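You operate a simulated robot arm through the tools that you are given. There is no shell and no other tool.

The job below is to be done with a simulated two-armed robot. You get a single attempt, and the scene is never put back.

TASK
Rake the tray's gravel even, tamp it firm, put both tools back.
Fine: Use the short rake and the short tamper. Set down upright: short rake.
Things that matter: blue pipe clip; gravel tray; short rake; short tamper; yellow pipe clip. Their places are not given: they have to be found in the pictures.

The check looks at the end state, three seconds after you hand in, the way a careful person would. Anything else that was tipped, shoved, dropped, spilled or broken makes it a failure.

THE ROBOT
Two 7-joint arms with fingered hands on one trunk that stands fixed in place. Base frame: the origin is at the foot of the trunk, x ahead of it, y to its left, z up. Lengths are in m, angles in degrees, forces in N, time in s.
The left shoulder is at [0.058, 0.185, 1.192], the right one opposite. With the tool pointing down near the work surface each hand reaches from about 0.1 to 0.82 m from the base axis, measured 20 degrees to its own side. Payload 4 kg a hand.
The TCP of each hand is the grasp point between the finger pads, 0.026 m short of the fingertips. In the tool frame z runs along the fingers and y along their closing line. The gripper opens to 0.132 m; its body begins 0.073 m behind the TCP. The gripper is a hand of 3 fingers: y runs from the thumb to the fingers, the wrist lies at [0, 0, -0.224] in the tool frame.
Orientation is that of the tool frame in the base frame, as [roll, pitch, yaw] about the fixed x, y, z axes, in that order (R = Rz(yaw) Ry(pitch) Rx(roll)). With the fingers straight down and closing along the base's y, the tool's x points along the base's -x, its y along +y and its z along -z.

THE INTERFACE
- The arms move only by the tool apply_moves. It takes "left_targets", "right_targets" or both (then of equal length, played together; a hand with none holds still); each is a list of rows, each a list of 2 entries, a list of its own where there are three numbers: the turn, a rotation vector about the base's x, y, z in units of 45 degrees (1.0 is 45 degrees), then the shift along the base's x, y, z in units of 300 mm (1.0 is 300 mm). In form: [[[rx, ry, rz], [dx, dy, dz]], ...]. A call has 1 to 20 rows; each row is the pose to reach, as a shift and turn from the pose commanded when the call began. A call with a number of a shift or a turn outside -1 to 1 is refused whole. Rows are played at 5 a second. More than 0.05 m and 8.6 degrees between two rows, and nothing of the call is played. Where a pose cannot be reached the arm comes as near as it can. A force on the tool above 40 N (or 10 N above the force at the start of the call, whichever is more), or a blocked arm, ends the call early, and 0.2 s more pass. In this call time passes only in rows, and 0.2 s behind the last. It gives the time, the measured TCP pose, the force on the tool (base axes), the opening and the grip force at its end, in the units of the frame above (readings bear some noise), with the torque about the TCP (base axes, N m) and any sound that the robot's microphone picked up.
- Cameras (640 x 400 px; columns grow to the right, rows downward): "scene" is now at [0.1527, 0.0487, 1.4256]; the picture's right is [0.52, -0.85, -0.08], its down [-0.49, -0.23, -0.84] and it looks along [0.69, 0.47, -0.54] (base axes); focal length 267 px, centre (320, 200). "left" rides on the left gripper at [-0.062, 0.003, -0.092] in its tool frame; the picture's right is [-0.05, -1.00, 0.00], its down [0.83, -0.04, -0.56] and it looks along [0.55, -0.03, 0.83] (tool axes); focal length 230 px, centre (320, 200). "right" rides on the right gripper at [0.062, 0.003, -0.092] in its tool frame; the picture's right is [-0.05, 1.00, 0.00], its down [-0.83, -0.04, -0.56] and it looks along [-0.55, -0.03, 0.83] (tool axes); focal length 230 px, centre (320, 200).
- camera(camera): a new picture of that camera. The clock stands still meanwhile.
- lift_body(by): moves the trunk up (or, below 0, down) by that many m; the arms and the scene camera ride with it, the base frame stays. It gives what a move gives, with no picture.
- curl_fingers(finger1, finger2, thumb_bend, hand): sets how far each is bent, from 0 (flat) to 100 (curled in); at 30 the hand is open as for a grip, at 70 the pads meet at the TCP. One left out holds its place. A second passes; each finger stops where it meets its share of the squeeze, and holds until it gets a number again. It is the only way to open and close the hand. It gives what a move gives, with no picture; readings hold the bend of each and the force on the fingers (four entries, about 0 where the hand has none), thumb and palm.
- aim_head(pan, tilt): turns the head with the scene camera to pan (to the left, within 86 degrees either way) and tilt (down, from -29 to 69), counted from straight ahead of the robot (the tilt from the chest, where the trunk bows). It gives what a move gives.
- measure_at(camera, pixels): for up to 12 pixels [column, row] of the newest picture of that camera ("zoom" is the newest enlarged one), the place [x, y, z] in the base frame of the surface seen there, good to about 0.002 m. The clock stands still meanwhile.
- zoom(camera, box): a new picture of the part [left, top, right, bottom] of that camera's present view, enlarged. The clock stands still meanwhile.
- finish_job(): hands the job in; it is judged then, once.

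Open the grippers and draw the arms clear of the work before you hand the job in, unless the task says otherwise.

The tools are called after ">>>" by a JSON object that holds its "method" and its "body". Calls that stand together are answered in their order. apply_moves: Moves the arms, as the interface text tells. Its arguments: {"type":"object","properties":{"left_targets":{"type":"array","items":{"type":"array"}},"right_targets":{"type":"array","items":{"type":"array"}}},"required":[]} The other tools are called the same way: lift_body (by) moves the trunk up or down; curl_fingers (finger1, finger2, thumb_bend, hand) moves the fingers one by one; aim_head (pan, tilt) turns the head that bears the scene camera; camera (camera) takes a picture; measure_at (camera, pixels) gives the place of the surface under pixels of a picture; zoom (camera, box) takes an enlarged picture of a part of a camera's view; finish_job () hands the job in.

At the start:

```text
t: 0.0
left_tcp_pos: [0.2782, 0.4024, 1.1316]
left_ee_rot: [180.0, 0.0, 179.9]
left_wrist_force: [-0.3, -0.8, 0.0]
left_moment: [-0.01, 0.03, 0.0]
left_width: 0.1318
left_grasp_force: 0.0
left_shape: jaw
left_bend: [30.0, 30.0, 30.0]
left_finger forces: [0.1, 0.0, 0.0, 0.0, 0.0, 0.0]
right_tcp_pos: [0.5542, 0.0451, 1.16]
right_ee_rot: [-179.9, 0.0, 179.9]
right_wrist_force: [0.2, -0.2, -0.1]
right_moment: [-0.01, 0.01, 0.0]
right_width: 0.1319
right_grasp_force: 0.0
right_shape: jaw
right_bend: [30.0, 30.0, 30.0]
right_finger forces: [0.1, 0.0, 0.0, 0.1, 0.0, 0.0]
trunk travel left (down, up): [-0.225, 0.237]
head pan, tilt (commanded): [31.8, 25.7]
```

scene: 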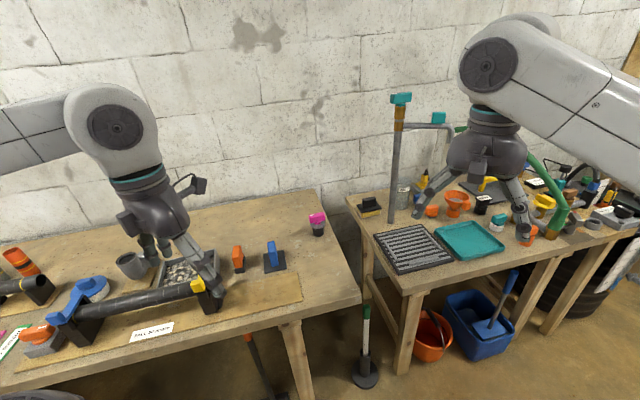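
right: 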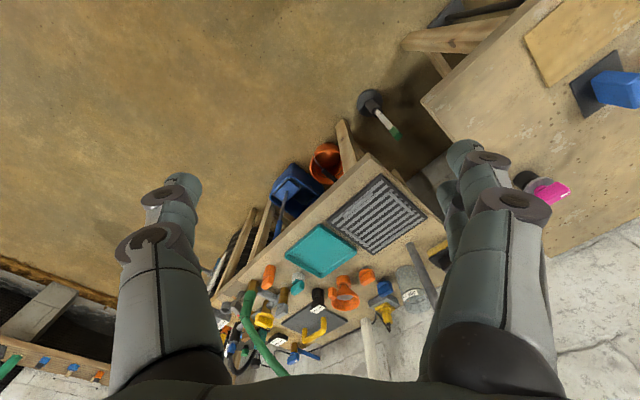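
left: 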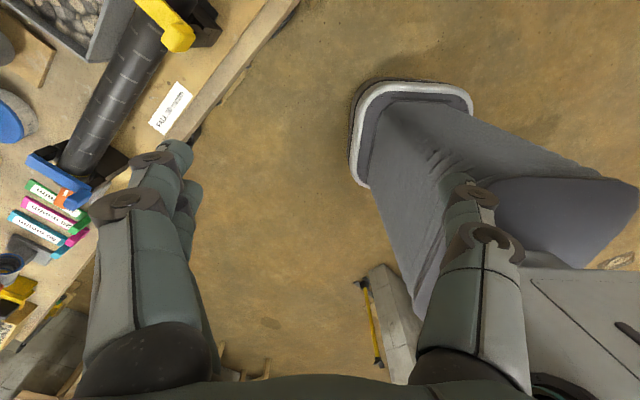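

The scene picture shows a left bench with the gravel tray near (180,272), a pipe with blue/yellow clips, and coloured tools at (238,258), (273,255), (317,222). I zoom in on that bench to see what is what.

>>> {"method": "zoom", "body": {"camera": "scene", "box": [0, 200, 340, 400]}}

>>> {"method": "zoom", "body": {"camera": "scene", "box": [120, 200, 340, 330]}}

```text
1.88 times, centred on (170, 300) of scene
```

zoom: 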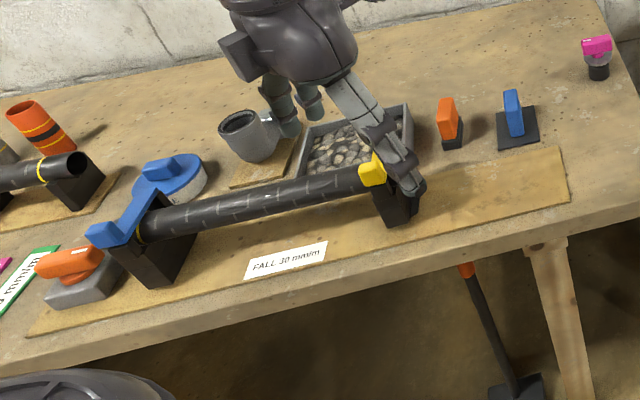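

```text
2.91 times, centred on (230, 265) of scene
```

zoom: 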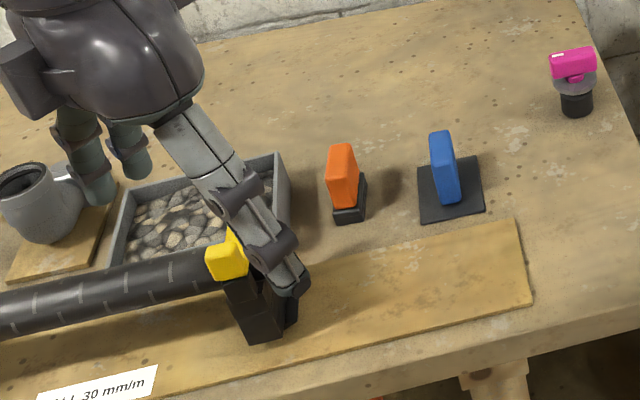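

The orange-handled block and the blue-handled square plate stand right of the tray, the left hand hides part of it. I turn the head toward the left bench for a better view.

>>> {"method": "aim_head", "body": {"pan": 50, "tilt": 45}}

>>> {"method": "camera", "body": {"camera": "scene"}}

```text
t: 0.8
left_tcp_pos: [0.2777, 0.403, 1.132]
left_ee_rot: [180.0, 0.0, 180.0]
left_wrist_force: [0.1, 0.7, 0.2]
left_moment: [0.01, 0.02, -0.01]
left_width: 0.1321
left_grasp_force: 0.0
left_shape: jaw
left_bend: [30.0, 30.0, 30.0]
left_finger forces: [0.1, 0.0, 0.0, 0.0, 0.0, 0.0]
right_tcp_pos: [0.5548, 0.0456, 1.1607]
right_ee_rot: [180.0, -0.1, -180.0]
right_wrist_force: [0.0, 0.2, 0.0]
right_moment: [-0.01, 0.01, 0.06]
right_width: 0.1316
right_grasp_force: 0.1
right_shape: jaw
right_bend: [30.0, 30.0, 30.0]
right_finger forces: [0.1, 0.1, 0.0, 0.0, 0.0, 0.0]
trunk travel left (down, up): [-0.225, 0.237]
head pan, tilt (commanded): [50.0, 45.0]
```

```text
taken
```

scene: 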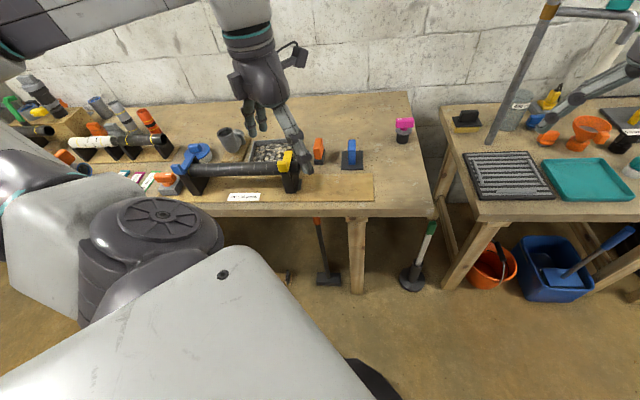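

Now the bench is fully in view: tray near (272,150), orange tool (319,150), blue plate tool (352,155). I measure several points on the bench and objects.

>>> {"method": "measure_at", "body": {"camera": "scene", "pixels": [[352, 147], [352, 166], [319, 146], [319, 162], [404, 125], [404, 141], [268, 152], [285, 163], [290, 185], [420, 170], [340, 185], [190, 160]]}}

>>> {"method": "zoom", "body": {"camera": "scene", "box": [160, 100, 420, 230]}}

```text
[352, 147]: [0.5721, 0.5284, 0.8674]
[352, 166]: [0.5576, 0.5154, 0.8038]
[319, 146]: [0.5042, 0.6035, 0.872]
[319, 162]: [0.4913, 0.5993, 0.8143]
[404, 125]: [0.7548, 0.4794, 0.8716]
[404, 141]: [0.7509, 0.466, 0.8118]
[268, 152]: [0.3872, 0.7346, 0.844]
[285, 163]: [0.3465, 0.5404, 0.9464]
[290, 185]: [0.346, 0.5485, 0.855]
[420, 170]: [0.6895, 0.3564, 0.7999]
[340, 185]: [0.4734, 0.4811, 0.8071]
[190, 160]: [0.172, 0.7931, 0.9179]
```

```text
2.46 times, centred on (290, 165) of scene
```

zoom: 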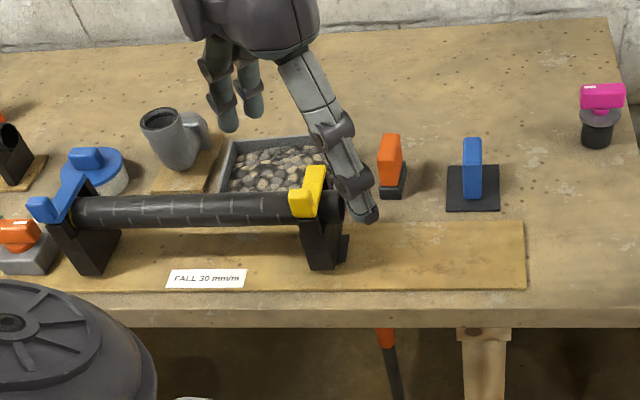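

The bench top is at z≈0.80 and the left hand hides the tray's corner. I move the left hand forward/right and up to uncover the tray for the scene camera.

>>> {"method": "apply_moves", "body": {"left_targets": [[[0, 0, 0], [0.12, -0.03, 0.05]], [[0, 0, 0], [0.24, -0.06, 0.1]], [[0, 0, 0], [0.36, -0.09, 0.15]], [[0, 0, 0], [0.48, -0.12, 0.2]], [[0, 0, 0], [0.6, -0.15, 0.25]], [[0, 0, 0], [0.72, -0.18, 0.3]], [[0, 0, 0], [0.84, -0.21, 0.33]], [[0, 0, 0], [0.96, -0.24, 0.36]]]}}

>>> {"method": "camera", "body": {"camera": "scene"}}

>>> {"method": "camera", "body": {"camera": "left"}}

```text
t: 2.6
left_tcp_pos: [0.5677, 0.329, 1.2372]
left_ee_rot: [180.0, -0.1, 179.9]
left_wrist_force: [-0.8, 0.2, -0.3]
left_moment: [0.04, 0.03, 0.02]
left_width: 0.1318
left_grasp_force: 0.1
left_shape: jaw
left_bend: [30.0, 30.0, 30.0]
left_finger forces: [0.0, 0.0, 0.0, 0.1, 0.0, 0.0]
right_tcp_pos: [0.557, 0.0432, 1.1589]
right_ee_rot: [179.9, -0.1, -179.9]
right_wrist_force: [0.0, -0.2, 0.7]
right_moment: [0.03, -0.02, -0.01]
right_width: 0.1317
right_grasp_force: 0.0
right_shape: jaw
right_bend: [30.0, 30.0, 30.0]
right_finger forces: [0.0, 0.0, 0.1, 0.0, 0.0, 0.1]
trunk travel left (down, up): [-0.225, 0.237]
head pan, tilt (commanded): [50.0, 45.0]
```

```text
taken
```

scene: 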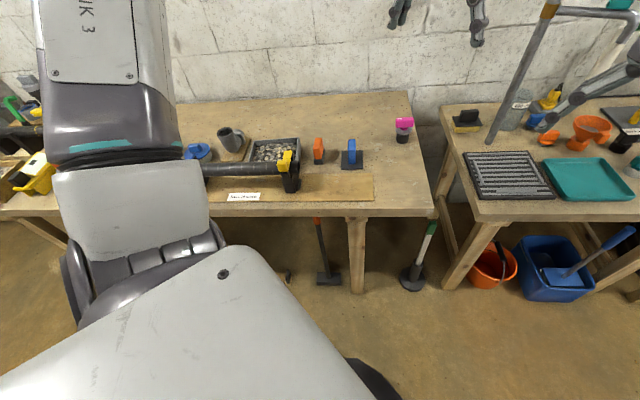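

```text
taken
```

left: 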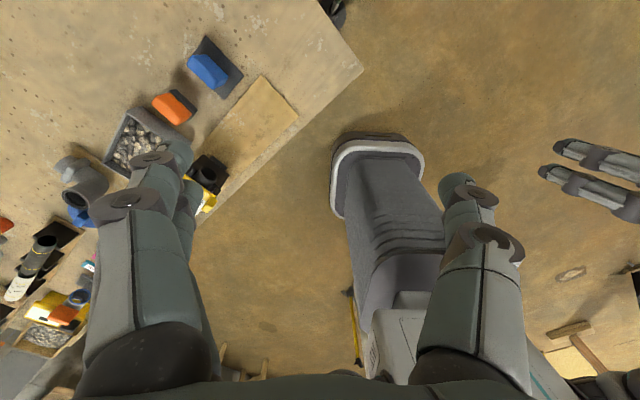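

Both tray and tools are now visible in scene (272,150) and I can zoom to see the tools' heads, the tray's gravel and the tool stands.

>>> {"method": "zoom", "body": {"camera": "scene", "box": [220, 110, 380, 210]}}

>>> {"method": "measure_at", "body": {"camera": "zoom", "pixels": [[105, 215], [185, 210], [320, 120], [130, 120], [395, 120], [395, 190], [400, 215], [525, 130], [525, 195], [485, 165], [573, 160], [490, 238]]}}

>>> {"method": "zoom", "body": {"camera": "left", "box": [50, 20, 290, 220]}}

```text
4.00 times, centred on (300, 160) of scene
```

zoom: 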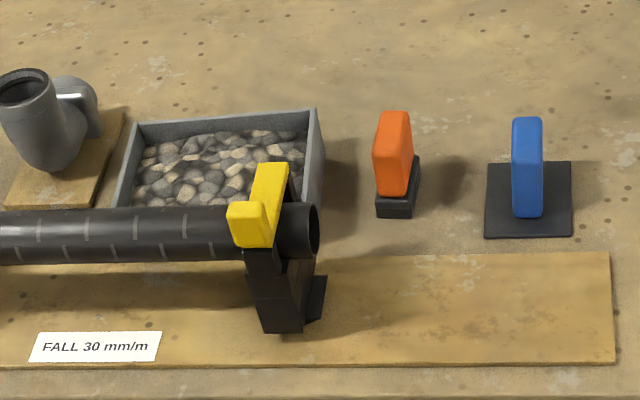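

```text
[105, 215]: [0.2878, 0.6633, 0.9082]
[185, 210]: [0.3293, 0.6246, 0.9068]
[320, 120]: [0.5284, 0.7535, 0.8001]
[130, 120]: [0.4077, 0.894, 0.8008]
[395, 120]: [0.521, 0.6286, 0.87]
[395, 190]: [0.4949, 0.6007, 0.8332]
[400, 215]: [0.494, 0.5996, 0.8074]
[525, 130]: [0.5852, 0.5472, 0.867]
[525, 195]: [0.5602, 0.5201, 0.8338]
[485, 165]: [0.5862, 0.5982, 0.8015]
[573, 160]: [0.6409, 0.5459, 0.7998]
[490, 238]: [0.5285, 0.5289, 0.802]
```

```text
2.00 times, centred on (170, 120) of left
```

zoom: 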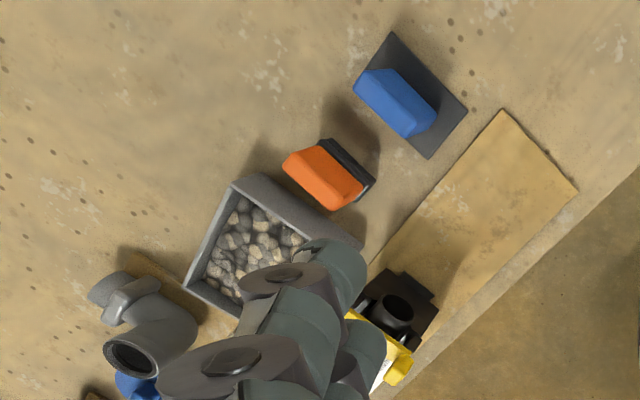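

The zoom is crisp, so I take closer views of the rake/tamper candidates and of the tray.

>>> {"method": "zoom", "body": {"camera": "scene", "box": [300, 125, 370, 170]}}

>>> {"method": "zoom", "body": {"camera": "scene", "box": [240, 130, 310, 175]}}

>>> {"method": "zoom", "body": {"camera": "scene", "box": [380, 100, 500, 180]}}

>>> {"method": "zoom", "body": {"camera": "scene", "box": [300, 200, 460, 300]}}

```text
8.89 times, centred on (335, 148) of scene
```

zoom: 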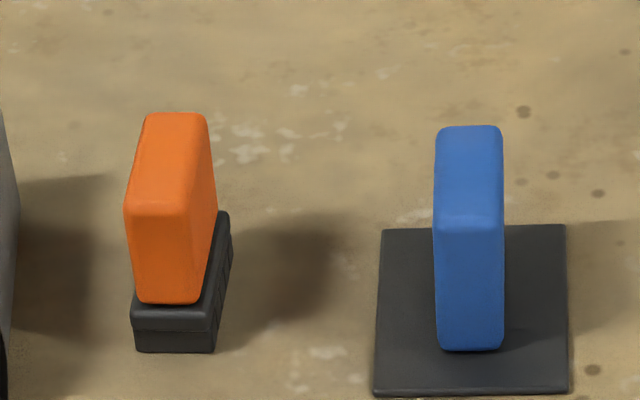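

```text
8.89 times, centred on (275, 152) of scene
```

zoom: 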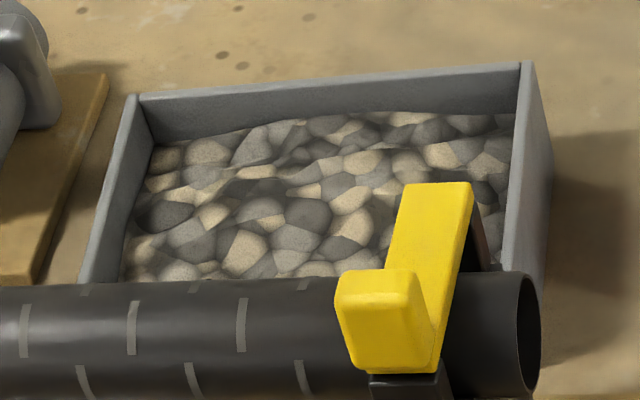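

```text
5.00 times, centred on (440, 140) of scene
```

zoom: 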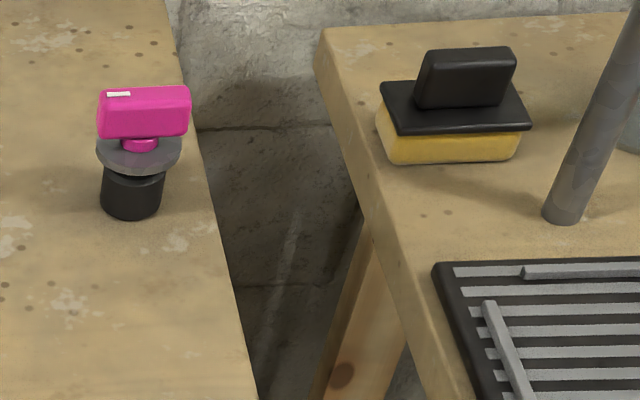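

```text
4.00 times, centred on (380, 250) of scene
```

zoom: 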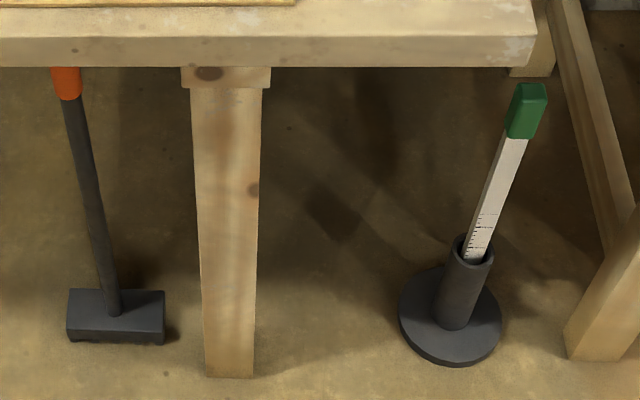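

Orange tool (dark toothed head) is the short rake, blue handle on square plate the short tamper. I measure them precisely in an enlarged view, and then the tray.

>>> {"method": "zoom", "body": {"camera": "scene", "box": [300, 125, 370, 170]}}

>>> {"method": "measure_at", "body": {"camera": "zoom", "pixels": [[132, 215], [183, 215], [152, 120], [203, 120], [140, 290], [195, 292], [140, 340], [205, 342], [212, 325], [228, 250], [226, 218], [140, 310]]}}

>>> {"method": "measure_at", "body": {"camera": "zoom", "pixels": [[442, 132], [498, 132], [440, 210], [500, 210], [442, 340], [498, 340], [378, 390], [566, 388], [386, 232], [562, 228], [470, 360], [470, 180]]}}

```text
8.89 times, centred on (335, 148) of scene
```

zoom: 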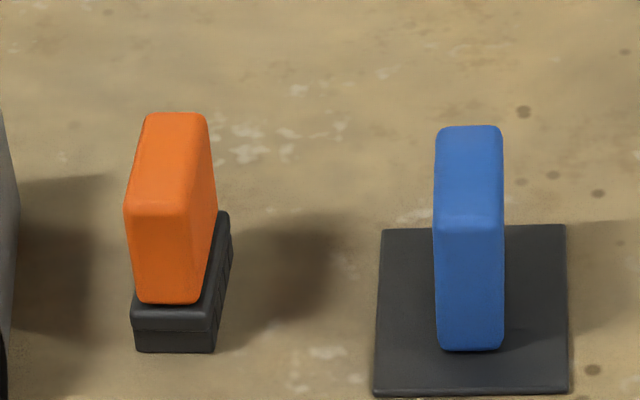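

```text
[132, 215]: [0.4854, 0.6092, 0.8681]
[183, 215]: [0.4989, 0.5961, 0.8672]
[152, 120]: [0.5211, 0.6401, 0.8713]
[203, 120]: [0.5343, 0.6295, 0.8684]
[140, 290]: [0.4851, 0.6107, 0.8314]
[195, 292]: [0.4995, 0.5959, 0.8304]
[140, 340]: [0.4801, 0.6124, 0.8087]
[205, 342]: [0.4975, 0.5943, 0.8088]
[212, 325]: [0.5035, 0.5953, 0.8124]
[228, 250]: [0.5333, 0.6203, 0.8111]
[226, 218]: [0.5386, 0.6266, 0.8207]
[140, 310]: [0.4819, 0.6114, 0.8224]
```

```text
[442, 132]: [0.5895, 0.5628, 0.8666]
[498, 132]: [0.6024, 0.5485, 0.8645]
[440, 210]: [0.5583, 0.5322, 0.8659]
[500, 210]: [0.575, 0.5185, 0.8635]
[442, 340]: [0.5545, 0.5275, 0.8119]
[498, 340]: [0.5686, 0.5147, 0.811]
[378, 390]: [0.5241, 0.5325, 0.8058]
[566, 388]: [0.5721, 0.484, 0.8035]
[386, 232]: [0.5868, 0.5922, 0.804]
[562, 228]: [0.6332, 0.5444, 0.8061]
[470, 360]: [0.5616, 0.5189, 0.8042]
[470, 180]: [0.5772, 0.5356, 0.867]
```

Rake handle centre ≈(0.510,0.619), top z≈0.870; tamper handle centre ≈(0.581,0.540), top ≈0.866; both are turned about 44° in yaw. Next I measure the tray rim, gravel surface and the pipe/clip in an enlarged view.

>>> {"method": "zoom", "body": {"camera": "scene", "box": [240, 130, 310, 175]}}

>>> {"method": "measure_at", "body": {"camera": "zoom", "pixels": [[133, 100], [525, 66], [148, 104], [518, 72], [95, 265], [520, 260], [502, 250], [152, 140], [513, 115], [545, 240], [130, 270], [480, 160]]}}

>>> {"method": "measure_at", "body": {"camera": "zoom", "pixels": [[180, 150], [250, 140], [320, 120], [400, 120], [480, 125], [200, 180], [300, 170], [380, 165], [160, 220], [250, 220], [330, 220], [300, 260]]}}

>>> {"method": "measure_at", "body": {"camera": "zoom", "pixels": [[430, 190], [375, 280], [400, 350], [465, 190], [500, 290], [530, 290], [150, 290], [250, 290], [20, 90], [60, 120], [70, 260], [490, 235]]}}

```text
8.89 times, centred on (275, 152) of scene
```

zoom: 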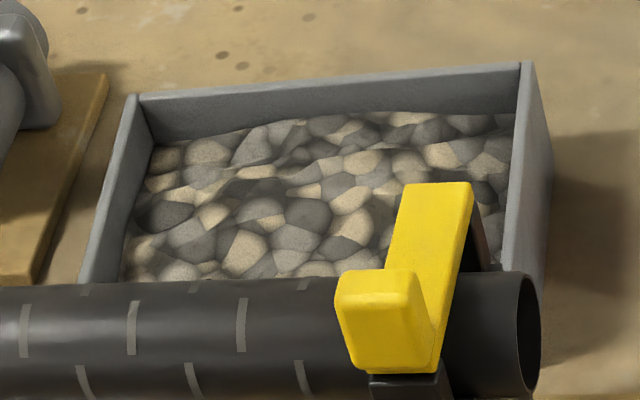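

```text
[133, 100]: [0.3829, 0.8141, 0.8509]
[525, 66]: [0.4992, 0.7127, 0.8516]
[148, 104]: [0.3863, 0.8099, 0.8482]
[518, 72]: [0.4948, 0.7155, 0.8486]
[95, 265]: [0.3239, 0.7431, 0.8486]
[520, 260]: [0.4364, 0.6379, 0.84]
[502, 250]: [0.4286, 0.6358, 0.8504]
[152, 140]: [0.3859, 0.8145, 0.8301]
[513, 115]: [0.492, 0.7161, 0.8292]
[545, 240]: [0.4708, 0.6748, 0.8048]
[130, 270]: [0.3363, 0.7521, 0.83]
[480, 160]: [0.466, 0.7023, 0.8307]
```

```text
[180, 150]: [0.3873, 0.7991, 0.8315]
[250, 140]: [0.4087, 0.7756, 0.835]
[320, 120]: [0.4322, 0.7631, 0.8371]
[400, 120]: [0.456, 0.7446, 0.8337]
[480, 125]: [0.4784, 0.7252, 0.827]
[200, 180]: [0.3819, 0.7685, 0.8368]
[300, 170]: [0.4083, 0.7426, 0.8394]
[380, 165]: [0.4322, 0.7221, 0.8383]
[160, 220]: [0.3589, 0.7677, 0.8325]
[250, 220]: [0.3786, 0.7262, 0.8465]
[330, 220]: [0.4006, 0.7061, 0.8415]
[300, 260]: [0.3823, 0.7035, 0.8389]
```

```text
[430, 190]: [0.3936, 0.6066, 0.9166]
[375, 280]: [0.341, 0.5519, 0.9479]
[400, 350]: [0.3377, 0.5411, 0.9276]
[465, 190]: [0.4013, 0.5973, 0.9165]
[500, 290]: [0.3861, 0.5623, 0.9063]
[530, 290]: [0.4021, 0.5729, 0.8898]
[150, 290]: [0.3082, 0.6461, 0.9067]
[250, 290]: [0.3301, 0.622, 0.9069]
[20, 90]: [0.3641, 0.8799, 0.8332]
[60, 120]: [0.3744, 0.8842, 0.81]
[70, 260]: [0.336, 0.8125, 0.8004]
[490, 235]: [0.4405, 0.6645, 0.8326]
```

Tray rim z≈0.85, gravel ranges 0.827 to 0.847 with a hump around (0.379,0.726); tray front is hidden behind the pipe (top z≈0.907, yellow clip up to 0.948). I swing the left hand over the bench turned 44°, to view the tray from behind the pipe.

>>> {"method": "apply_moves", "body": {"left_targets": [[[0, 0, 0.12], [-0.01, 0.12, -0.03]], [[0, 0, 0.24], [-0.02, 0.24, -0.06]], [[0, 0, 0.36], [-0.03, 0.36, -0.09]], [[0, 0, 0.48], [-0.04, 0.48, -0.12]], [[0, 0, 0.6], [-0.05, 0.6, -0.15]], [[0, 0, 0.72], [-0.06, 0.72, -0.18]], [[0, 0, 0.85], [-0.06, 0.85, -0.21]], [[0, 0, 0.978], [-0.06, 0.99, -0.24]]]}}

>>> {"method": "camera", "body": {"camera": "left"}}

>>> {"method": "camera", "body": {"camera": "scene"}}

```text
t: 4.4
left_tcp_pos: [0.5508, 0.6276, 1.1667]
left_ee_rot: [179.9, -0.1, -135.9]
left_wrist_force: [0.5, 0.6, 1.2]
left_moment: [-0.02, 0.04, -0.02]
left_width: 0.1321
left_grasp_force: 0.1
left_shape: jaw
left_bend: [30.0, 30.0, 30.0]
left_finger forces: [0.1, 0.0, 0.0, 0.0, 0.0, 0.0]
right_tcp_pos: [0.5553, 0.0465, 1.16]
right_ee_rot: [-179.8, 0.0, 180.0]
right_wrist_force: [0.3, 0.1, 0.2]
right_moment: [-0.03, 0.01, 0.03]
right_width: 0.1317
right_grasp_force: 0.1
right_shape: jaw
right_bend: [30.0, 30.0, 30.0]
right_finger forces: [0.0, 0.1, 0.1, 0.1, 0.0, 0.0]
trunk travel left (down, up): [-0.225, 0.237]
head pan, tilt (commanded): [50.0, 45.0]
```

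```text
taken
```

left: 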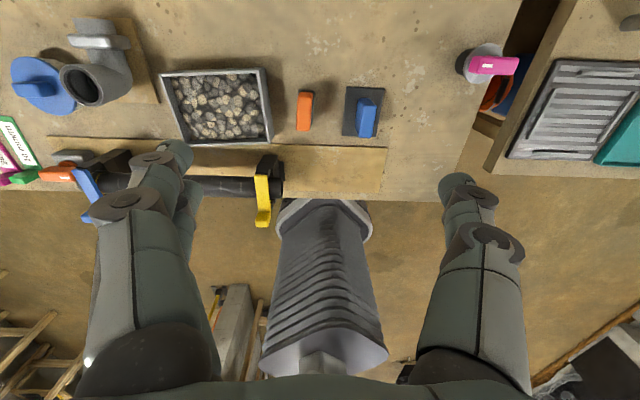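

```text
taken
```

scene: 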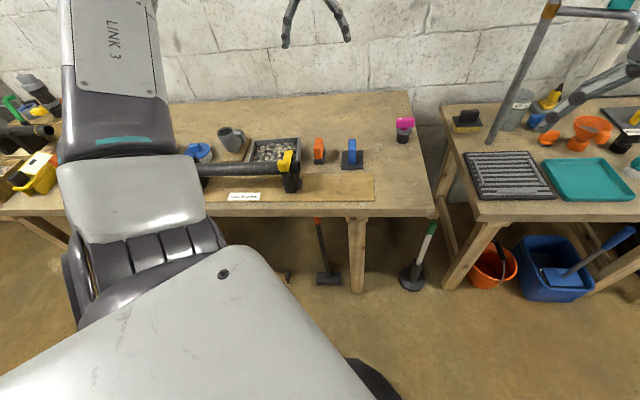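

The left camera now sees the whole tray (160-270, 70-145), rake (304,110) and tamper (364,112). I zoom and measure here.

>>> {"method": "zoom", "body": {"camera": "left", "box": [150, 55, 280, 155]}}

>>> {"method": "measure_at", "body": {"camera": "zoom", "pixels": [[60, 92], [508, 72], [560, 355], [155, 370], [85, 110], [495, 90], [530, 340], [170, 350], [520, 85], [575, 350], [150, 395], [45, 90]]}}

>>> {"method": "measure_at", "body": {"camera": "zoom", "pixels": [[110, 125], [210, 120], [300, 115], [390, 110], [475, 110], [130, 200], [220, 190], [310, 190], [400, 190], [490, 190], [150, 260], [240, 260]]}}

>>> {"method": "measure_at", "body": {"camera": "zoom", "pixels": [[330, 260], [420, 260], [505, 260], [170, 330], [260, 325], [340, 325], [430, 320], [515, 315], [190, 300], [300, 300], [380, 300], [460, 300]]}}

```text
4.00 times, centred on (215, 105) of left
```

zoom: 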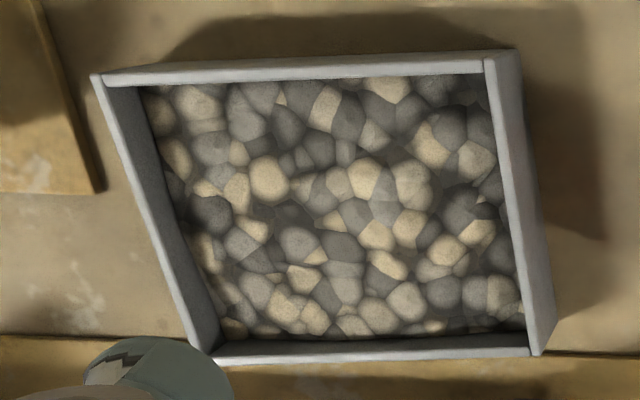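

```text
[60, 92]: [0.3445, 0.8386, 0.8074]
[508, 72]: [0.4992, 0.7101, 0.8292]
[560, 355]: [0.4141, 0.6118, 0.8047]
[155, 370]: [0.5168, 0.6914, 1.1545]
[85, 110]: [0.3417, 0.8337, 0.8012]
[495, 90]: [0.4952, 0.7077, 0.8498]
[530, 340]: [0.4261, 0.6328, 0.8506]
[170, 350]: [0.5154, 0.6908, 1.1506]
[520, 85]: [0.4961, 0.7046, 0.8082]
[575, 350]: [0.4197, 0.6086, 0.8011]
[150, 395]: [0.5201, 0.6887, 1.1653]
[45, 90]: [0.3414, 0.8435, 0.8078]
```

```text
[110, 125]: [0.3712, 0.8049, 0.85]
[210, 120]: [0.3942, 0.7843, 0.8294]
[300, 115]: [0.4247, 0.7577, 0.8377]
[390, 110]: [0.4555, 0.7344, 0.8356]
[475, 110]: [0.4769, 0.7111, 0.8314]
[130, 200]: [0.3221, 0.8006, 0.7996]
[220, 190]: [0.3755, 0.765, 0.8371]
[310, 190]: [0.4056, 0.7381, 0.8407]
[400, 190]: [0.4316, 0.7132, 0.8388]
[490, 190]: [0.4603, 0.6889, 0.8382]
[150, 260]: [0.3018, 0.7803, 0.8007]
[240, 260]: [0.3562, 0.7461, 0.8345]
```

```text
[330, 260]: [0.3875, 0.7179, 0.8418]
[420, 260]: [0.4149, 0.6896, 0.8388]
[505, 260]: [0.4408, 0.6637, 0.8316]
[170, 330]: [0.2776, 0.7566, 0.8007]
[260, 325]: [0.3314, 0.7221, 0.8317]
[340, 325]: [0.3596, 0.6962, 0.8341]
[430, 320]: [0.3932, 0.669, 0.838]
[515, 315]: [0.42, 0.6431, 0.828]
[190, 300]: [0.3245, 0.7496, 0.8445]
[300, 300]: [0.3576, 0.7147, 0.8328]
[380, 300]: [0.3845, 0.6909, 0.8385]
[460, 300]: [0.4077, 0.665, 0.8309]
```

The gravel is mounded in the middle (~0.842) versus 0.828-0.834 at the edges; tray centre ≈(0.404,0.723), its depth axis ~48°. Next I enlarge the rake and tamper from this view and measure their handle tops.

>>> {"method": "zoom", "body": {"camera": "left", "box": [285, 75, 395, 150]}}

>>> {"method": "measure_at", "body": {"camera": "zoom", "pixels": [[95, 105], [150, 105], [85, 310], [140, 310], [90, 200], [145, 200], [118, 200], [120, 105], [115, 310], [160, 100], [165, 200], [120, 325]]}}

>>> {"method": "measure_at", "body": {"camera": "zoom", "pixels": [[440, 165], [520, 165], [420, 345], [490, 345], [470, 250], [365, 80], [560, 75], [345, 340], [520, 350], [480, 140], [450, 345], [430, 250]]}}

```text
5.33 times, centred on (340, 112) of left
```

zoom: 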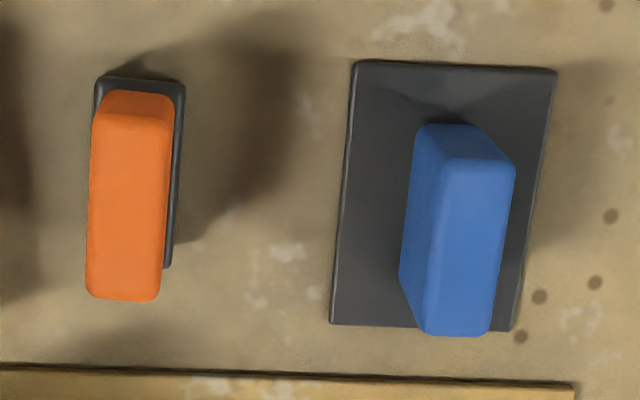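

```text
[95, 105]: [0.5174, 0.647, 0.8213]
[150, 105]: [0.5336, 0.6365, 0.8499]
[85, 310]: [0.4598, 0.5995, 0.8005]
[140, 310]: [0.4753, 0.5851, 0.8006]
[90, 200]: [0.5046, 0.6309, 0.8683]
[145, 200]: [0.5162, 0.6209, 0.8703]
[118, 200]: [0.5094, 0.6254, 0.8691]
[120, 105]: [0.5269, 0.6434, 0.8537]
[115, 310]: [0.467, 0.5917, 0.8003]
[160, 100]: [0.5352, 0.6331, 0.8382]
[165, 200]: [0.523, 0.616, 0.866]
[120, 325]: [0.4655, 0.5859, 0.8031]
```

```text
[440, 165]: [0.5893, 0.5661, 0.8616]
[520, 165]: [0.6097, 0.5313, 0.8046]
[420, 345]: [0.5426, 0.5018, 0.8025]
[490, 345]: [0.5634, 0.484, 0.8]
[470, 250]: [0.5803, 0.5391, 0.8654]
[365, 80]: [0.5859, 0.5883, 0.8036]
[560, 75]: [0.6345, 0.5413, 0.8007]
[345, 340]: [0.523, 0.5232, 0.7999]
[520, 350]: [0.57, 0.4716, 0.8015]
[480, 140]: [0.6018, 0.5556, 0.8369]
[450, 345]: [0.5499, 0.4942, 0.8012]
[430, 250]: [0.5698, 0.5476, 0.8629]
```

Rake handle centre is ≈(0.510,0.619), ~24 mm thick, yaw ≈42°, with only ~6 cm to the tray wall and the tamper each side. I narrow the left hand before going down.

>>> {"method": "curl_fingers", "body": {"hand": "left", "finger1": 52, "finger2": 52, "thumb_bend": 52}}

>>> {"method": "apply_moves", "body": {"left_targets": [[[0, 0, -0.033], [-0.02, -0.004, -0.12]], [[0, 0, -0.033], [-0.04, -0.008, -0.24]], [[0, 0, -0.033], [-0.06, -0.012, -0.36]], [[0, 0, -0.033], [-0.08, -0.016, -0.48]], [[0, 0, -0.033], [-0.1, -0.02, -0.58]], [[0, 0, -0.033], [-0.12, -0.024, -0.66]], [[0, 0, -0.033], [-0.136, -0.029, -0.72]]]}}

>>> {"method": "camera", "body": {"camera": "left"}}

>>> {"method": "zoom", "body": {"camera": "scene", "box": [240, 90, 400, 190]}}

```text
t: 5.4
left_tcp_pos: [0.55, 0.6268, 1.1672]
left_ee_rot: [-179.9, 0.0, -136.0]
left_wrist_force: [0.4, 0.7, -1.3]
left_moment: [-0.04, -0.03, 0.0]
left_width: 0.062
left_grasp_force: 0.0
left_shape: fingers
left_bend: [52.0, 52.0, 52.0]
left_finger forces: [0.1, 0.0, 0.1, 0.1, 0.0, 0.0]
right_tcp_pos: [0.5554, 0.0454, 1.1606]
right_ee_rot: [-180.0, 0.0, 179.9]
right_wrist_force: [0.4, 0.0, 0.3]
right_moment: [0.0, 0.02, -0.02]
right_width: 0.1317
right_grasp_force: 0.1
right_shape: jaw
right_bend: [30.0, 30.0, 30.0]
right_finger forces: [0.1, 0.0, 0.0, 0.1, 0.1, 0.0]
trunk travel left (down, up): [-0.225, 0.237]
head pan, tilt (commanded): [50.0, 45.0]
```

```text
t: 7.0
left_tcp_pos: [0.5086, 0.62, 0.9509]
left_ee_rot: [-180.0, 0.0, -137.4]
left_wrist_force: [-0.3, 0.2, -0.3]
left_moment: [0.0, 0.02, -0.03]
left_width: 0.0618
left_grasp_force: 0.2
left_shape: fingers
left_bend: [52.0, 52.0, 52.0]
left_finger forces: [0.0, 0.0, 0.0, 0.1, 0.0, 0.0]
right_tcp_pos: [0.555, 0.0454, 1.1603]
right_ee_rot: [180.0, 0.0, 180.0]
right_wrist_force: [0.4, 0.9, 1.0]
right_moment: [0.01, 0.01, 0.02]
right_width: 0.1321
right_grasp_force: 0.0
right_shape: jaw
right_bend: [30.0, 30.0, 30.0]
right_finger forces: [0.1, 0.0, 0.0, 0.0, 0.1, 0.0]
trunk travel left (down, up): [-0.225, 0.237]
head pan, tilt (commanded): [50.0, 45.0]
```

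```text
taken
```

left: 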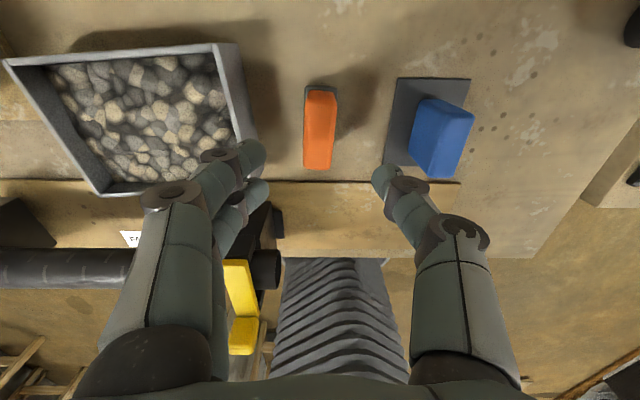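

```text
4.00 times, centred on (320, 140) of scene
```

zoom: 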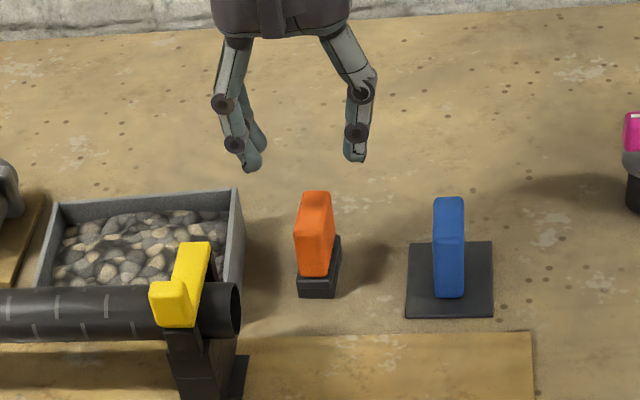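

The fingers straddle the orange handle (319,130 in the left view) evenly, TCP at (0.5086,0.620,0.951). I descend straight to z≈0.857.

>>> {"method": "apply_moves", "body": {"left_targets": [[[0, 0, 0], [0.005, -0.003, -0.08]], [[0, 0, 0], [0.005, -0.003, -0.16]], [[0, 0, 0], [0.005, -0.003, -0.22]], [[0, 0, 0], [0.005, -0.003, -0.27]], [[0, 0, 0], [0.005, -0.003, -0.313]]]}}

>>> {"method": "camera", "body": {"camera": "left"}}

>>> {"method": "zoom", "body": {"camera": "scene", "box": [260, 110, 380, 185]}}

```text
t: 8.2
left_tcp_pos: [0.5085, 0.6177, 0.8567]
left_ee_rot: [180.0, 0.0, -137.5]
left_wrist_force: [-0.5, 0.3, 0.5]
left_moment: [0.05, -0.02, -0.02]
left_width: 0.0617
left_grasp_force: 0.0
left_shape: fingers
left_bend: [52.0, 52.0, 52.0]
left_finger forces: [0.0, 0.1, 0.0, 0.1, 0.0, 0.0]
right_tcp_pos: [0.5552, 0.0448, 1.1612]
right_ee_rot: [-180.0, 0.0, 180.0]
right_wrist_force: [0.8, -0.3, 0.1]
right_moment: [0.0, -0.01, -0.02]
right_width: 0.1319
right_grasp_force: 0.0
right_shape: jaw
right_bend: [30.0, 30.0, 30.0]
right_finger forces: [0.0, 0.0, 0.0, 0.0, 0.0, 0.1]
trunk travel left (down, up): [-0.225, 0.237]
head pan, tilt (commanded): [50.0, 45.0]
```

```text
taken
```

left: 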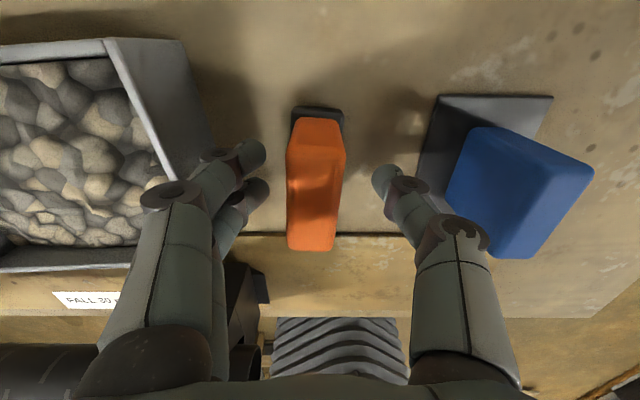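

```text
5.33 times, centred on (320, 148) of scene
```

zoom: 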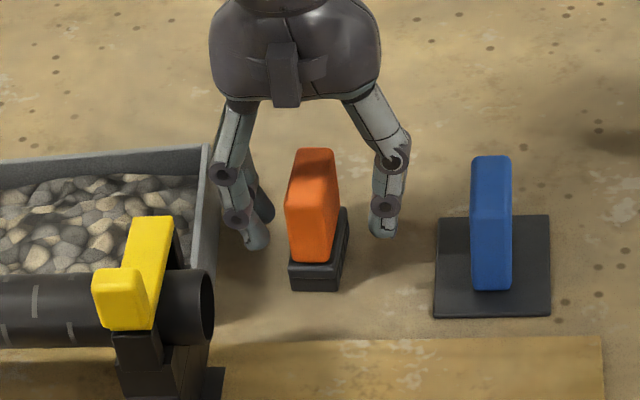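

The pads straddle the orange handle with clearance to tray and tamper. I close the hand on the handle.

>>> {"method": "curl_fingers", "body": {"hand": "left", "finger1": 80, "finger2": 80, "thumb_bend": 80}}

>>> {"method": "camera", "body": {"camera": "left"}}

```text
t: 9.2
left_tcp_pos: [0.5105, 0.6172, 0.8568]
left_ee_rot: [179.9, -0.1, -137.5]
left_wrist_force: [0.0, 0.6, 0.3]
left_moment: [0.01, -0.02, 0.03]
left_width: 0.0219
left_grasp_force: 21.6
left_shape: fingers
left_bend: [67.0, 67.0, 68.0]
left_finger forces: [10.8, 11.0, 0.0, 0.0, 21.7, 0.0]
right_tcp_pos: [0.5556, 0.0457, 1.1602]
right_ee_rot: [-179.9, 0.0, -180.0]
right_wrist_force: [-0.5, 0.1, 0.1]
right_moment: [0.01, -0.02, -0.01]
right_width: 0.1318
right_grasp_force: 0.0
right_shape: jaw
right_bend: [30.0, 30.0, 30.0]
right_finger forces: [0.1, 0.1, 0.0, 0.1, 0.0, 0.1]
trunk travel left (down, up): [-0.225, 0.237]
head pan, tilt (commanded): [50.0, 45.0]
```

```text
taken
```

left: 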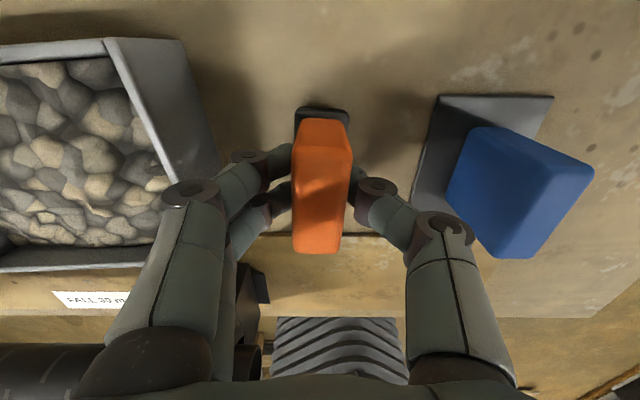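

Grip holds 21.6 N with width 22 mm; rake home TCP pose is (0.5095,0.617,0.857), yaw -137.5. Before working at the tray I measure the grey elbow's extents left of the tray for hand clearance.

>>> {"method": "zoom", "body": {"camera": "scene", "box": [180, 110, 300, 185]}}

>>> {"method": "measure_at", "body": {"camera": "zoom", "pixels": [[200, 100], [270, 95], [230, 120], [280, 140], [300, 100], [325, 125], [330, 180], [260, 200], [310, 130], [260, 240], [220, 160], [290, 190]]}}

```text
5.33 times, centred on (240, 148) of scene
```

zoom: 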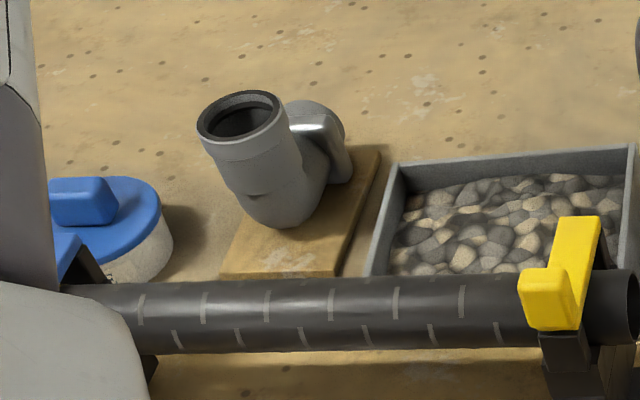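

```text
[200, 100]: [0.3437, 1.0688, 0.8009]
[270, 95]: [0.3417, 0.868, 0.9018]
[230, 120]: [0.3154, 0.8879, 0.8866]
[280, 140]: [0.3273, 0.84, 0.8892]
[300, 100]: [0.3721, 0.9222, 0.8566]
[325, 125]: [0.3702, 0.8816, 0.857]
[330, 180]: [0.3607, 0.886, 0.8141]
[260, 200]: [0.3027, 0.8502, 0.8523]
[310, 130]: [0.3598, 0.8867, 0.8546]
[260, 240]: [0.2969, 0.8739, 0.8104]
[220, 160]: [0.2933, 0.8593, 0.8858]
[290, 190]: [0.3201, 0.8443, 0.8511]
```

The elbow's nearest side is about 0.13 m left of the tray centre (z up to 0.90). I measure the outer sides of the fingers in the left picture to know the hand's spread, then lift the rake.

>>> {"method": "measure_at", "body": {"camera": "left", "pixels": [[188, 192], [165, 195], [150, 260], [110, 340], [376, 190], [440, 225], [480, 235], [500, 320], [250, 160], [270, 160], [365, 180], [320, 130]]}}

>>> {"method": "apply_moves", "body": {"left_targets": [[[0, 0, 0], [0, 0, 0.02]], [[0, 0, 0], [0, 0, 0.06]], [[0, 0, 0], [0, 0, 0.14]], [[0, 0, 0], [0, 0, 0.22]], [[0, 0, 0], [0, 0, 0.3]]]}}

>>> {"method": "camera", "body": {"camera": "left"}}

>>> {"method": "zoom", "body": {"camera": "scene", "box": [260, 100, 380, 175]}}

```text
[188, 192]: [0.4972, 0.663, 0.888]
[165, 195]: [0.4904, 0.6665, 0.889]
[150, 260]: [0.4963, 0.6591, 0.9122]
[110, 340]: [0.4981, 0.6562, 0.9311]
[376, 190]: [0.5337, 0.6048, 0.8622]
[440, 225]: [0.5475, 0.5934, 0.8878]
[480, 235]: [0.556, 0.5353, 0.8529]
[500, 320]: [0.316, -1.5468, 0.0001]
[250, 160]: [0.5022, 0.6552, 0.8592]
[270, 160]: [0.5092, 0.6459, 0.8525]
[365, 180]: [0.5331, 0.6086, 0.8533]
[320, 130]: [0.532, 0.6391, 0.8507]
```

```text
t: 10.4
left_tcp_pos: [0.5083, 0.6167, 0.9489]
left_ee_rot: [179.9, 0.0, -137.5]
left_wrist_force: [0.1, 0.5, -0.5]
left_moment: [0.0, 0.0, 0.01]
left_width: 0.0219
left_grasp_force: 21.2
left_shape: fingers
left_bend: [67.0, 67.0, 68.0]
left_finger forces: [10.8, 10.9, 0.1, 0.1, 21.7, 0.0]
right_tcp_pos: [0.5548, 0.0452, 1.1609]
right_ee_rot: [-180.0, -0.1, -180.0]
right_wrist_force: [0.0, -0.4, -0.3]
right_moment: [0.01, 0.01, -0.02]
right_width: 0.132
right_grasp_force: 0.1
right_shape: jaw
right_bend: [30.0, 30.0, 30.0]
right_finger forces: [0.0, 0.0, 0.0, 0.0, 0.0, 0.0]
trunk travel left (down, up): [-0.225, 0.237]
head pan, tilt (commanded): [50.0, 45.0]
```

```text
taken
```

left: 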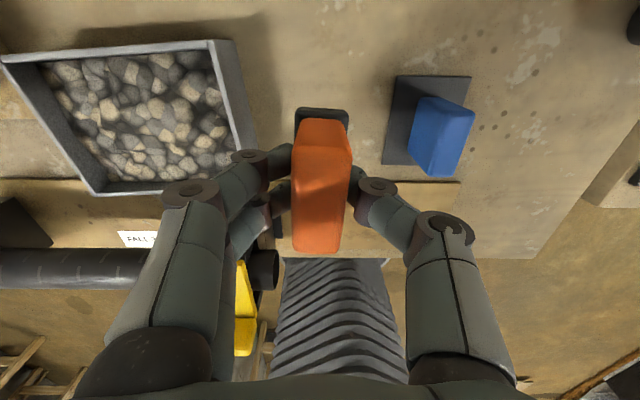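

```text
5.33 times, centred on (320, 138) of scene
```

zoom: 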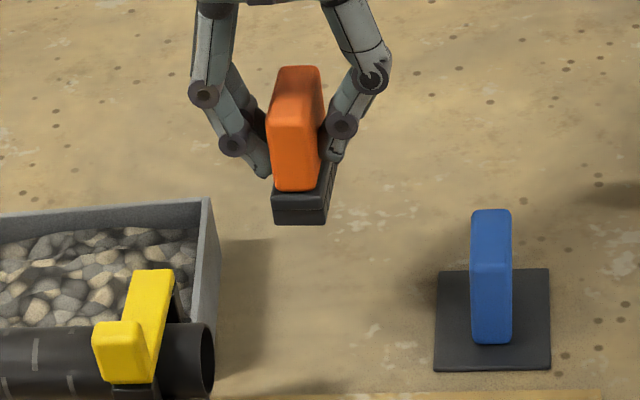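

The rake came up cleanly. I re-measure the tray's rim corners in the left view (5,60), (215,45), (95,192) for alignment before going over it.

>>> {"method": "zoom", "body": {"camera": "left", "box": [0, 30, 260, 200]}}

>>> {"method": "measure_at", "body": {"camera": "zoom", "pixels": [[13, 70], [40, 83], [520, 30], [505, 50], [240, 393], [235, 378], [570, 270], [130, 240], [590, 180], [270, 60], [350, 385], [150, 300]]}}

```text
2.35 times, centred on (130, 115) of left
```

zoom: 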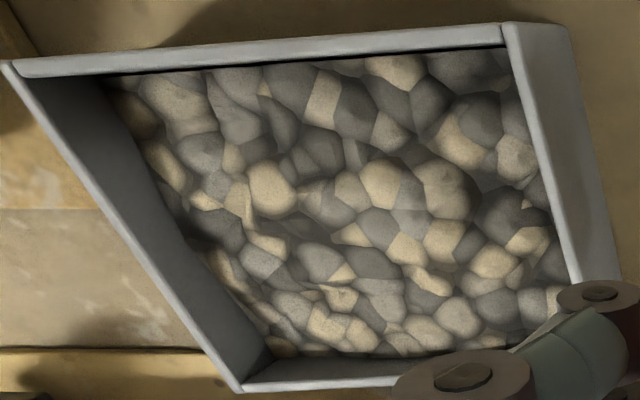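

```text
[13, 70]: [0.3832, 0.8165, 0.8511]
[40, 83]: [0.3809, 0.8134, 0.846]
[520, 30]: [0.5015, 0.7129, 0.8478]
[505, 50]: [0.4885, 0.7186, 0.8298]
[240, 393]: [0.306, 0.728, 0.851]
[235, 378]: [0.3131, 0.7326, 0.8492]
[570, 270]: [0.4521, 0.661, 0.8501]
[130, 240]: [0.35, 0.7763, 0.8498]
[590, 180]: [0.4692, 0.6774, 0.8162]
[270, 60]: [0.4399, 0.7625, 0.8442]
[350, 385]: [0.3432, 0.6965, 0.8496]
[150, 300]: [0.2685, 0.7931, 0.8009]
```

Tray centre is (0.4044,0.7221), outer 0.156×0.112, yaw ≈49°. I carry the rake over the tray centre at height and turn it 6.5° to line up with the tray.

>>> {"method": "apply_moves", "body": {"left_targets": [[[0, 0, 0.03], [-0.08, 0.08, 0]], [[0, 0, 0.06], [-0.16, 0.16, 0]], [[0, 0, 0.09], [-0.24, 0.24, 0]], [[0, 0, 0.12], [-0.31, 0.31, 0]], [[0, 0, 0.144], [-0.349, 0.35, 0]]]}}

>>> {"method": "camera", "body": {"camera": "left"}}

>>> {"method": "zoom", "body": {"camera": "scene", "box": [200, 80, 340, 180]}}

```text
t: 11.6
left_tcp_pos: [0.4029, 0.7212, 0.9463]
left_ee_rot: [179.9, -0.1, -131.0]
left_wrist_force: [0.6, 0.0, -1.6]
left_moment: [0.01, -0.01, 0.0]
left_width: 0.0217
left_grasp_force: 21.6
left_shape: fingers
left_bend: [67.0, 67.0, 68.0]
left_finger forces: [10.8, 10.8, 0.0, 0.0, 21.6, 0.0]
right_tcp_pos: [0.5551, 0.0451, 1.1609]
right_ee_rot: [-179.9, 0.1, 180.0]
right_wrist_force: [0.1, 0.2, 0.3]
right_moment: [0.02, 0.03, -0.02]
right_width: 0.1321
right_grasp_force: 0.0
right_shape: jaw
right_bend: [30.0, 30.0, 30.0]
right_finger forces: [0.0, 0.0, 0.0, 0.1, 0.0, 0.0]
trunk travel left (down, up): [-0.225, 0.237]
head pan, tilt (commanded): [50.0, 45.0]
```

```text
taken
```

left: 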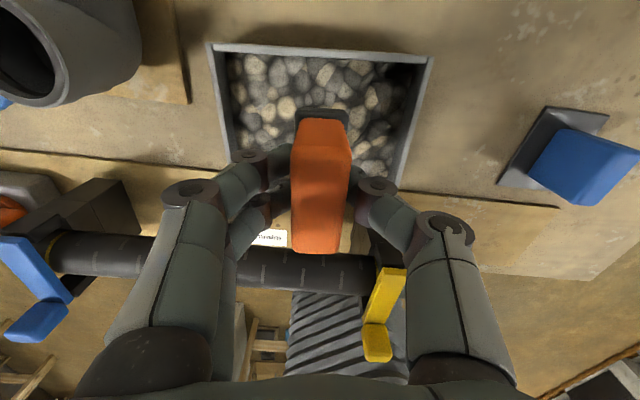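

```text
4.00 times, centred on (270, 130) of scene
```

zoom: 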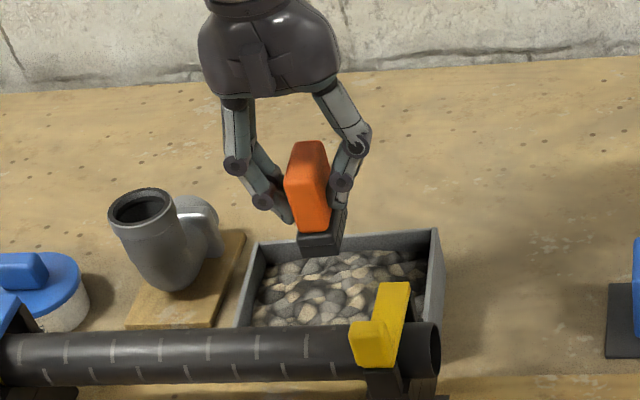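

The rake is aligned over the tray (head at (322,240) in the scene zoom). I make a first gentle stroke pair along the far lane with the tooth tips at about z 0.838, then lift and look at the effect.

>>> {"method": "apply_moves", "body": {"left_targets": [[[0, 0, 0], [-0.045, 0.08, 0]], [[0, 0, 0], [-0.0867, 0.1547, -0.06]], [[0, 0, 0], [-0.0867, 0.1547, -0.13]], [[0, 0, 0], [-0.0867, 0.1547, -0.172]], [[0, 0, 0], [-0.0552, 0.1273, -0.172]], [[0, 0, 0], [-0.0237, 0.1, -0.172]], [[0, 0, 0], [0.0078, 0.0726, -0.172]], [[0, 0, 0], [0.0393, 0.0453, -0.172]], [[0, 0, 0], [0.0708, 0.018, -0.172]], [[0, 0, 0], [0.1023, -0.0093, -0.172]], [[0, 0, 0], [0.1338, -0.0367, -0.172]], [[0, 0, 0], [0.1653, -0.064, -0.172]], [[0, 0, 0], [0.1338, -0.0367, -0.172]], [[0, 0, 0], [0.1023, -0.0093, -0.172]], [[0, 0, 0], [0.0708, 0.018, -0.172]], [[0, 0, 0], [0.0393, 0.0453, -0.172]], [[0, 0, 0], [-0.0237, 0.1, -0.172]], [[0, 0, 0], [-0.0867, 0.1547, -0.172]], [[0, 0, 0], [-0.0867, 0.1547, -0.1]], [[0, 0, 0], [-0.0867, 0.1547, 0]]]}}

>>> {"method": "zoom", "body": {"camera": "scene", "box": [240, 130, 310, 175]}}

>>> {"method": "camera", "body": {"camera": "left"}}

```text
t: 15.8
left_tcp_pos: [0.3785, 0.7646, 0.9491]
left_ee_rot: [180.0, 0.0, -131.0]
left_wrist_force: [0.1, -0.4, -2.5]
left_moment: [-0.02, 0.01, 0.01]
left_width: 0.0216
left_grasp_force: 21.5
left_shape: fingers
left_bend: [67.0, 67.0, 68.0]
left_finger forces: [10.8, 10.9, 0.1, 0.0, 21.6, 0.1]
right_tcp_pos: [0.5549, 0.0445, 1.1619]
right_ee_rot: [-180.0, 0.0, 179.9]
right_wrist_force: [0.7, -0.5, 0.5]
right_moment: [0.02, -0.04, -0.02]
right_width: 0.1319
right_grasp_force: 0.0
right_shape: jaw
right_bend: [30.0, 30.0, 30.0]
right_finger forces: [0.0, 0.1, 0.0, 0.0, 0.1, 0.0]
trunk travel left (down, up): [-0.225, 0.237]
head pan, tilt (commanded): [50.0, 45.0]
```

```text
8.89 times, centred on (275, 152) of scene
```

zoom: 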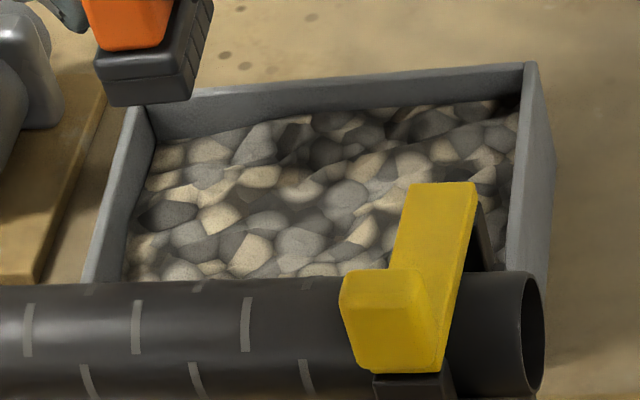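

```text
taken
```

left: 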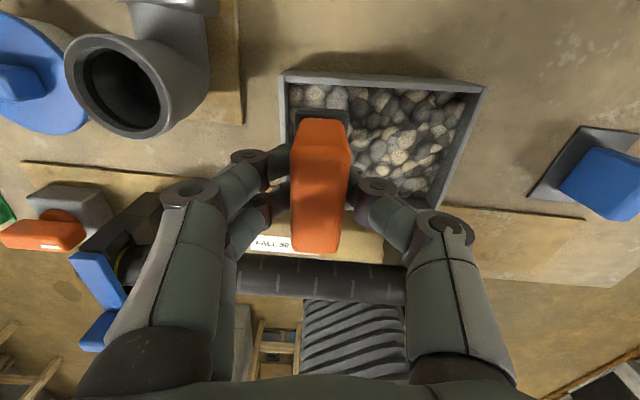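

The gravel surface has changed along the far lane. I measure the heights in the enlarged scene picture.

>>> {"method": "measure_at", "body": {"camera": "zoom", "pixels": [[180, 150], [250, 140], [320, 125], [400, 120], [480, 115], [200, 180], [270, 175], [340, 160], [410, 150], [490, 145], [545, 70], [140, 108]]}}

>>> {"method": "measure_at", "body": {"camera": "zoom", "pixels": [[160, 220], [230, 215], [300, 210], [370, 200], [490, 190], [150, 260], [230, 255], [300, 250], [370, 240], [500, 220], [430, 170], [340, 190]]}}

```text
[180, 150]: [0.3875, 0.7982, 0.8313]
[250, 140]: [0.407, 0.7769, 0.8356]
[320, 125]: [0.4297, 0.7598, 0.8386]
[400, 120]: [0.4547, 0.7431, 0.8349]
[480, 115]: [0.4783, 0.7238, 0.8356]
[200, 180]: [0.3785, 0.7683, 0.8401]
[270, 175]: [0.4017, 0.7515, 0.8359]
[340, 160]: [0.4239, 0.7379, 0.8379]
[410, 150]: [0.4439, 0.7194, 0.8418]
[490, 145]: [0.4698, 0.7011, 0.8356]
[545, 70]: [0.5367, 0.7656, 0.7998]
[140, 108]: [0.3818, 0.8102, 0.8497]
```

```text
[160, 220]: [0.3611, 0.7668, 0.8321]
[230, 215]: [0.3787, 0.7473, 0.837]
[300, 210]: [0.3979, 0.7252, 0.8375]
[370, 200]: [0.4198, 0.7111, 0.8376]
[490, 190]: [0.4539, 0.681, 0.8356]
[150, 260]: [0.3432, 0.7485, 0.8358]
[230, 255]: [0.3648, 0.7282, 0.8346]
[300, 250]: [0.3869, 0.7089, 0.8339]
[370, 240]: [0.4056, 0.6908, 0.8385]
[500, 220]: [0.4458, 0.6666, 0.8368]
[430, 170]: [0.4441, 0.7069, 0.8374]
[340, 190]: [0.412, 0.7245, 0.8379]
```

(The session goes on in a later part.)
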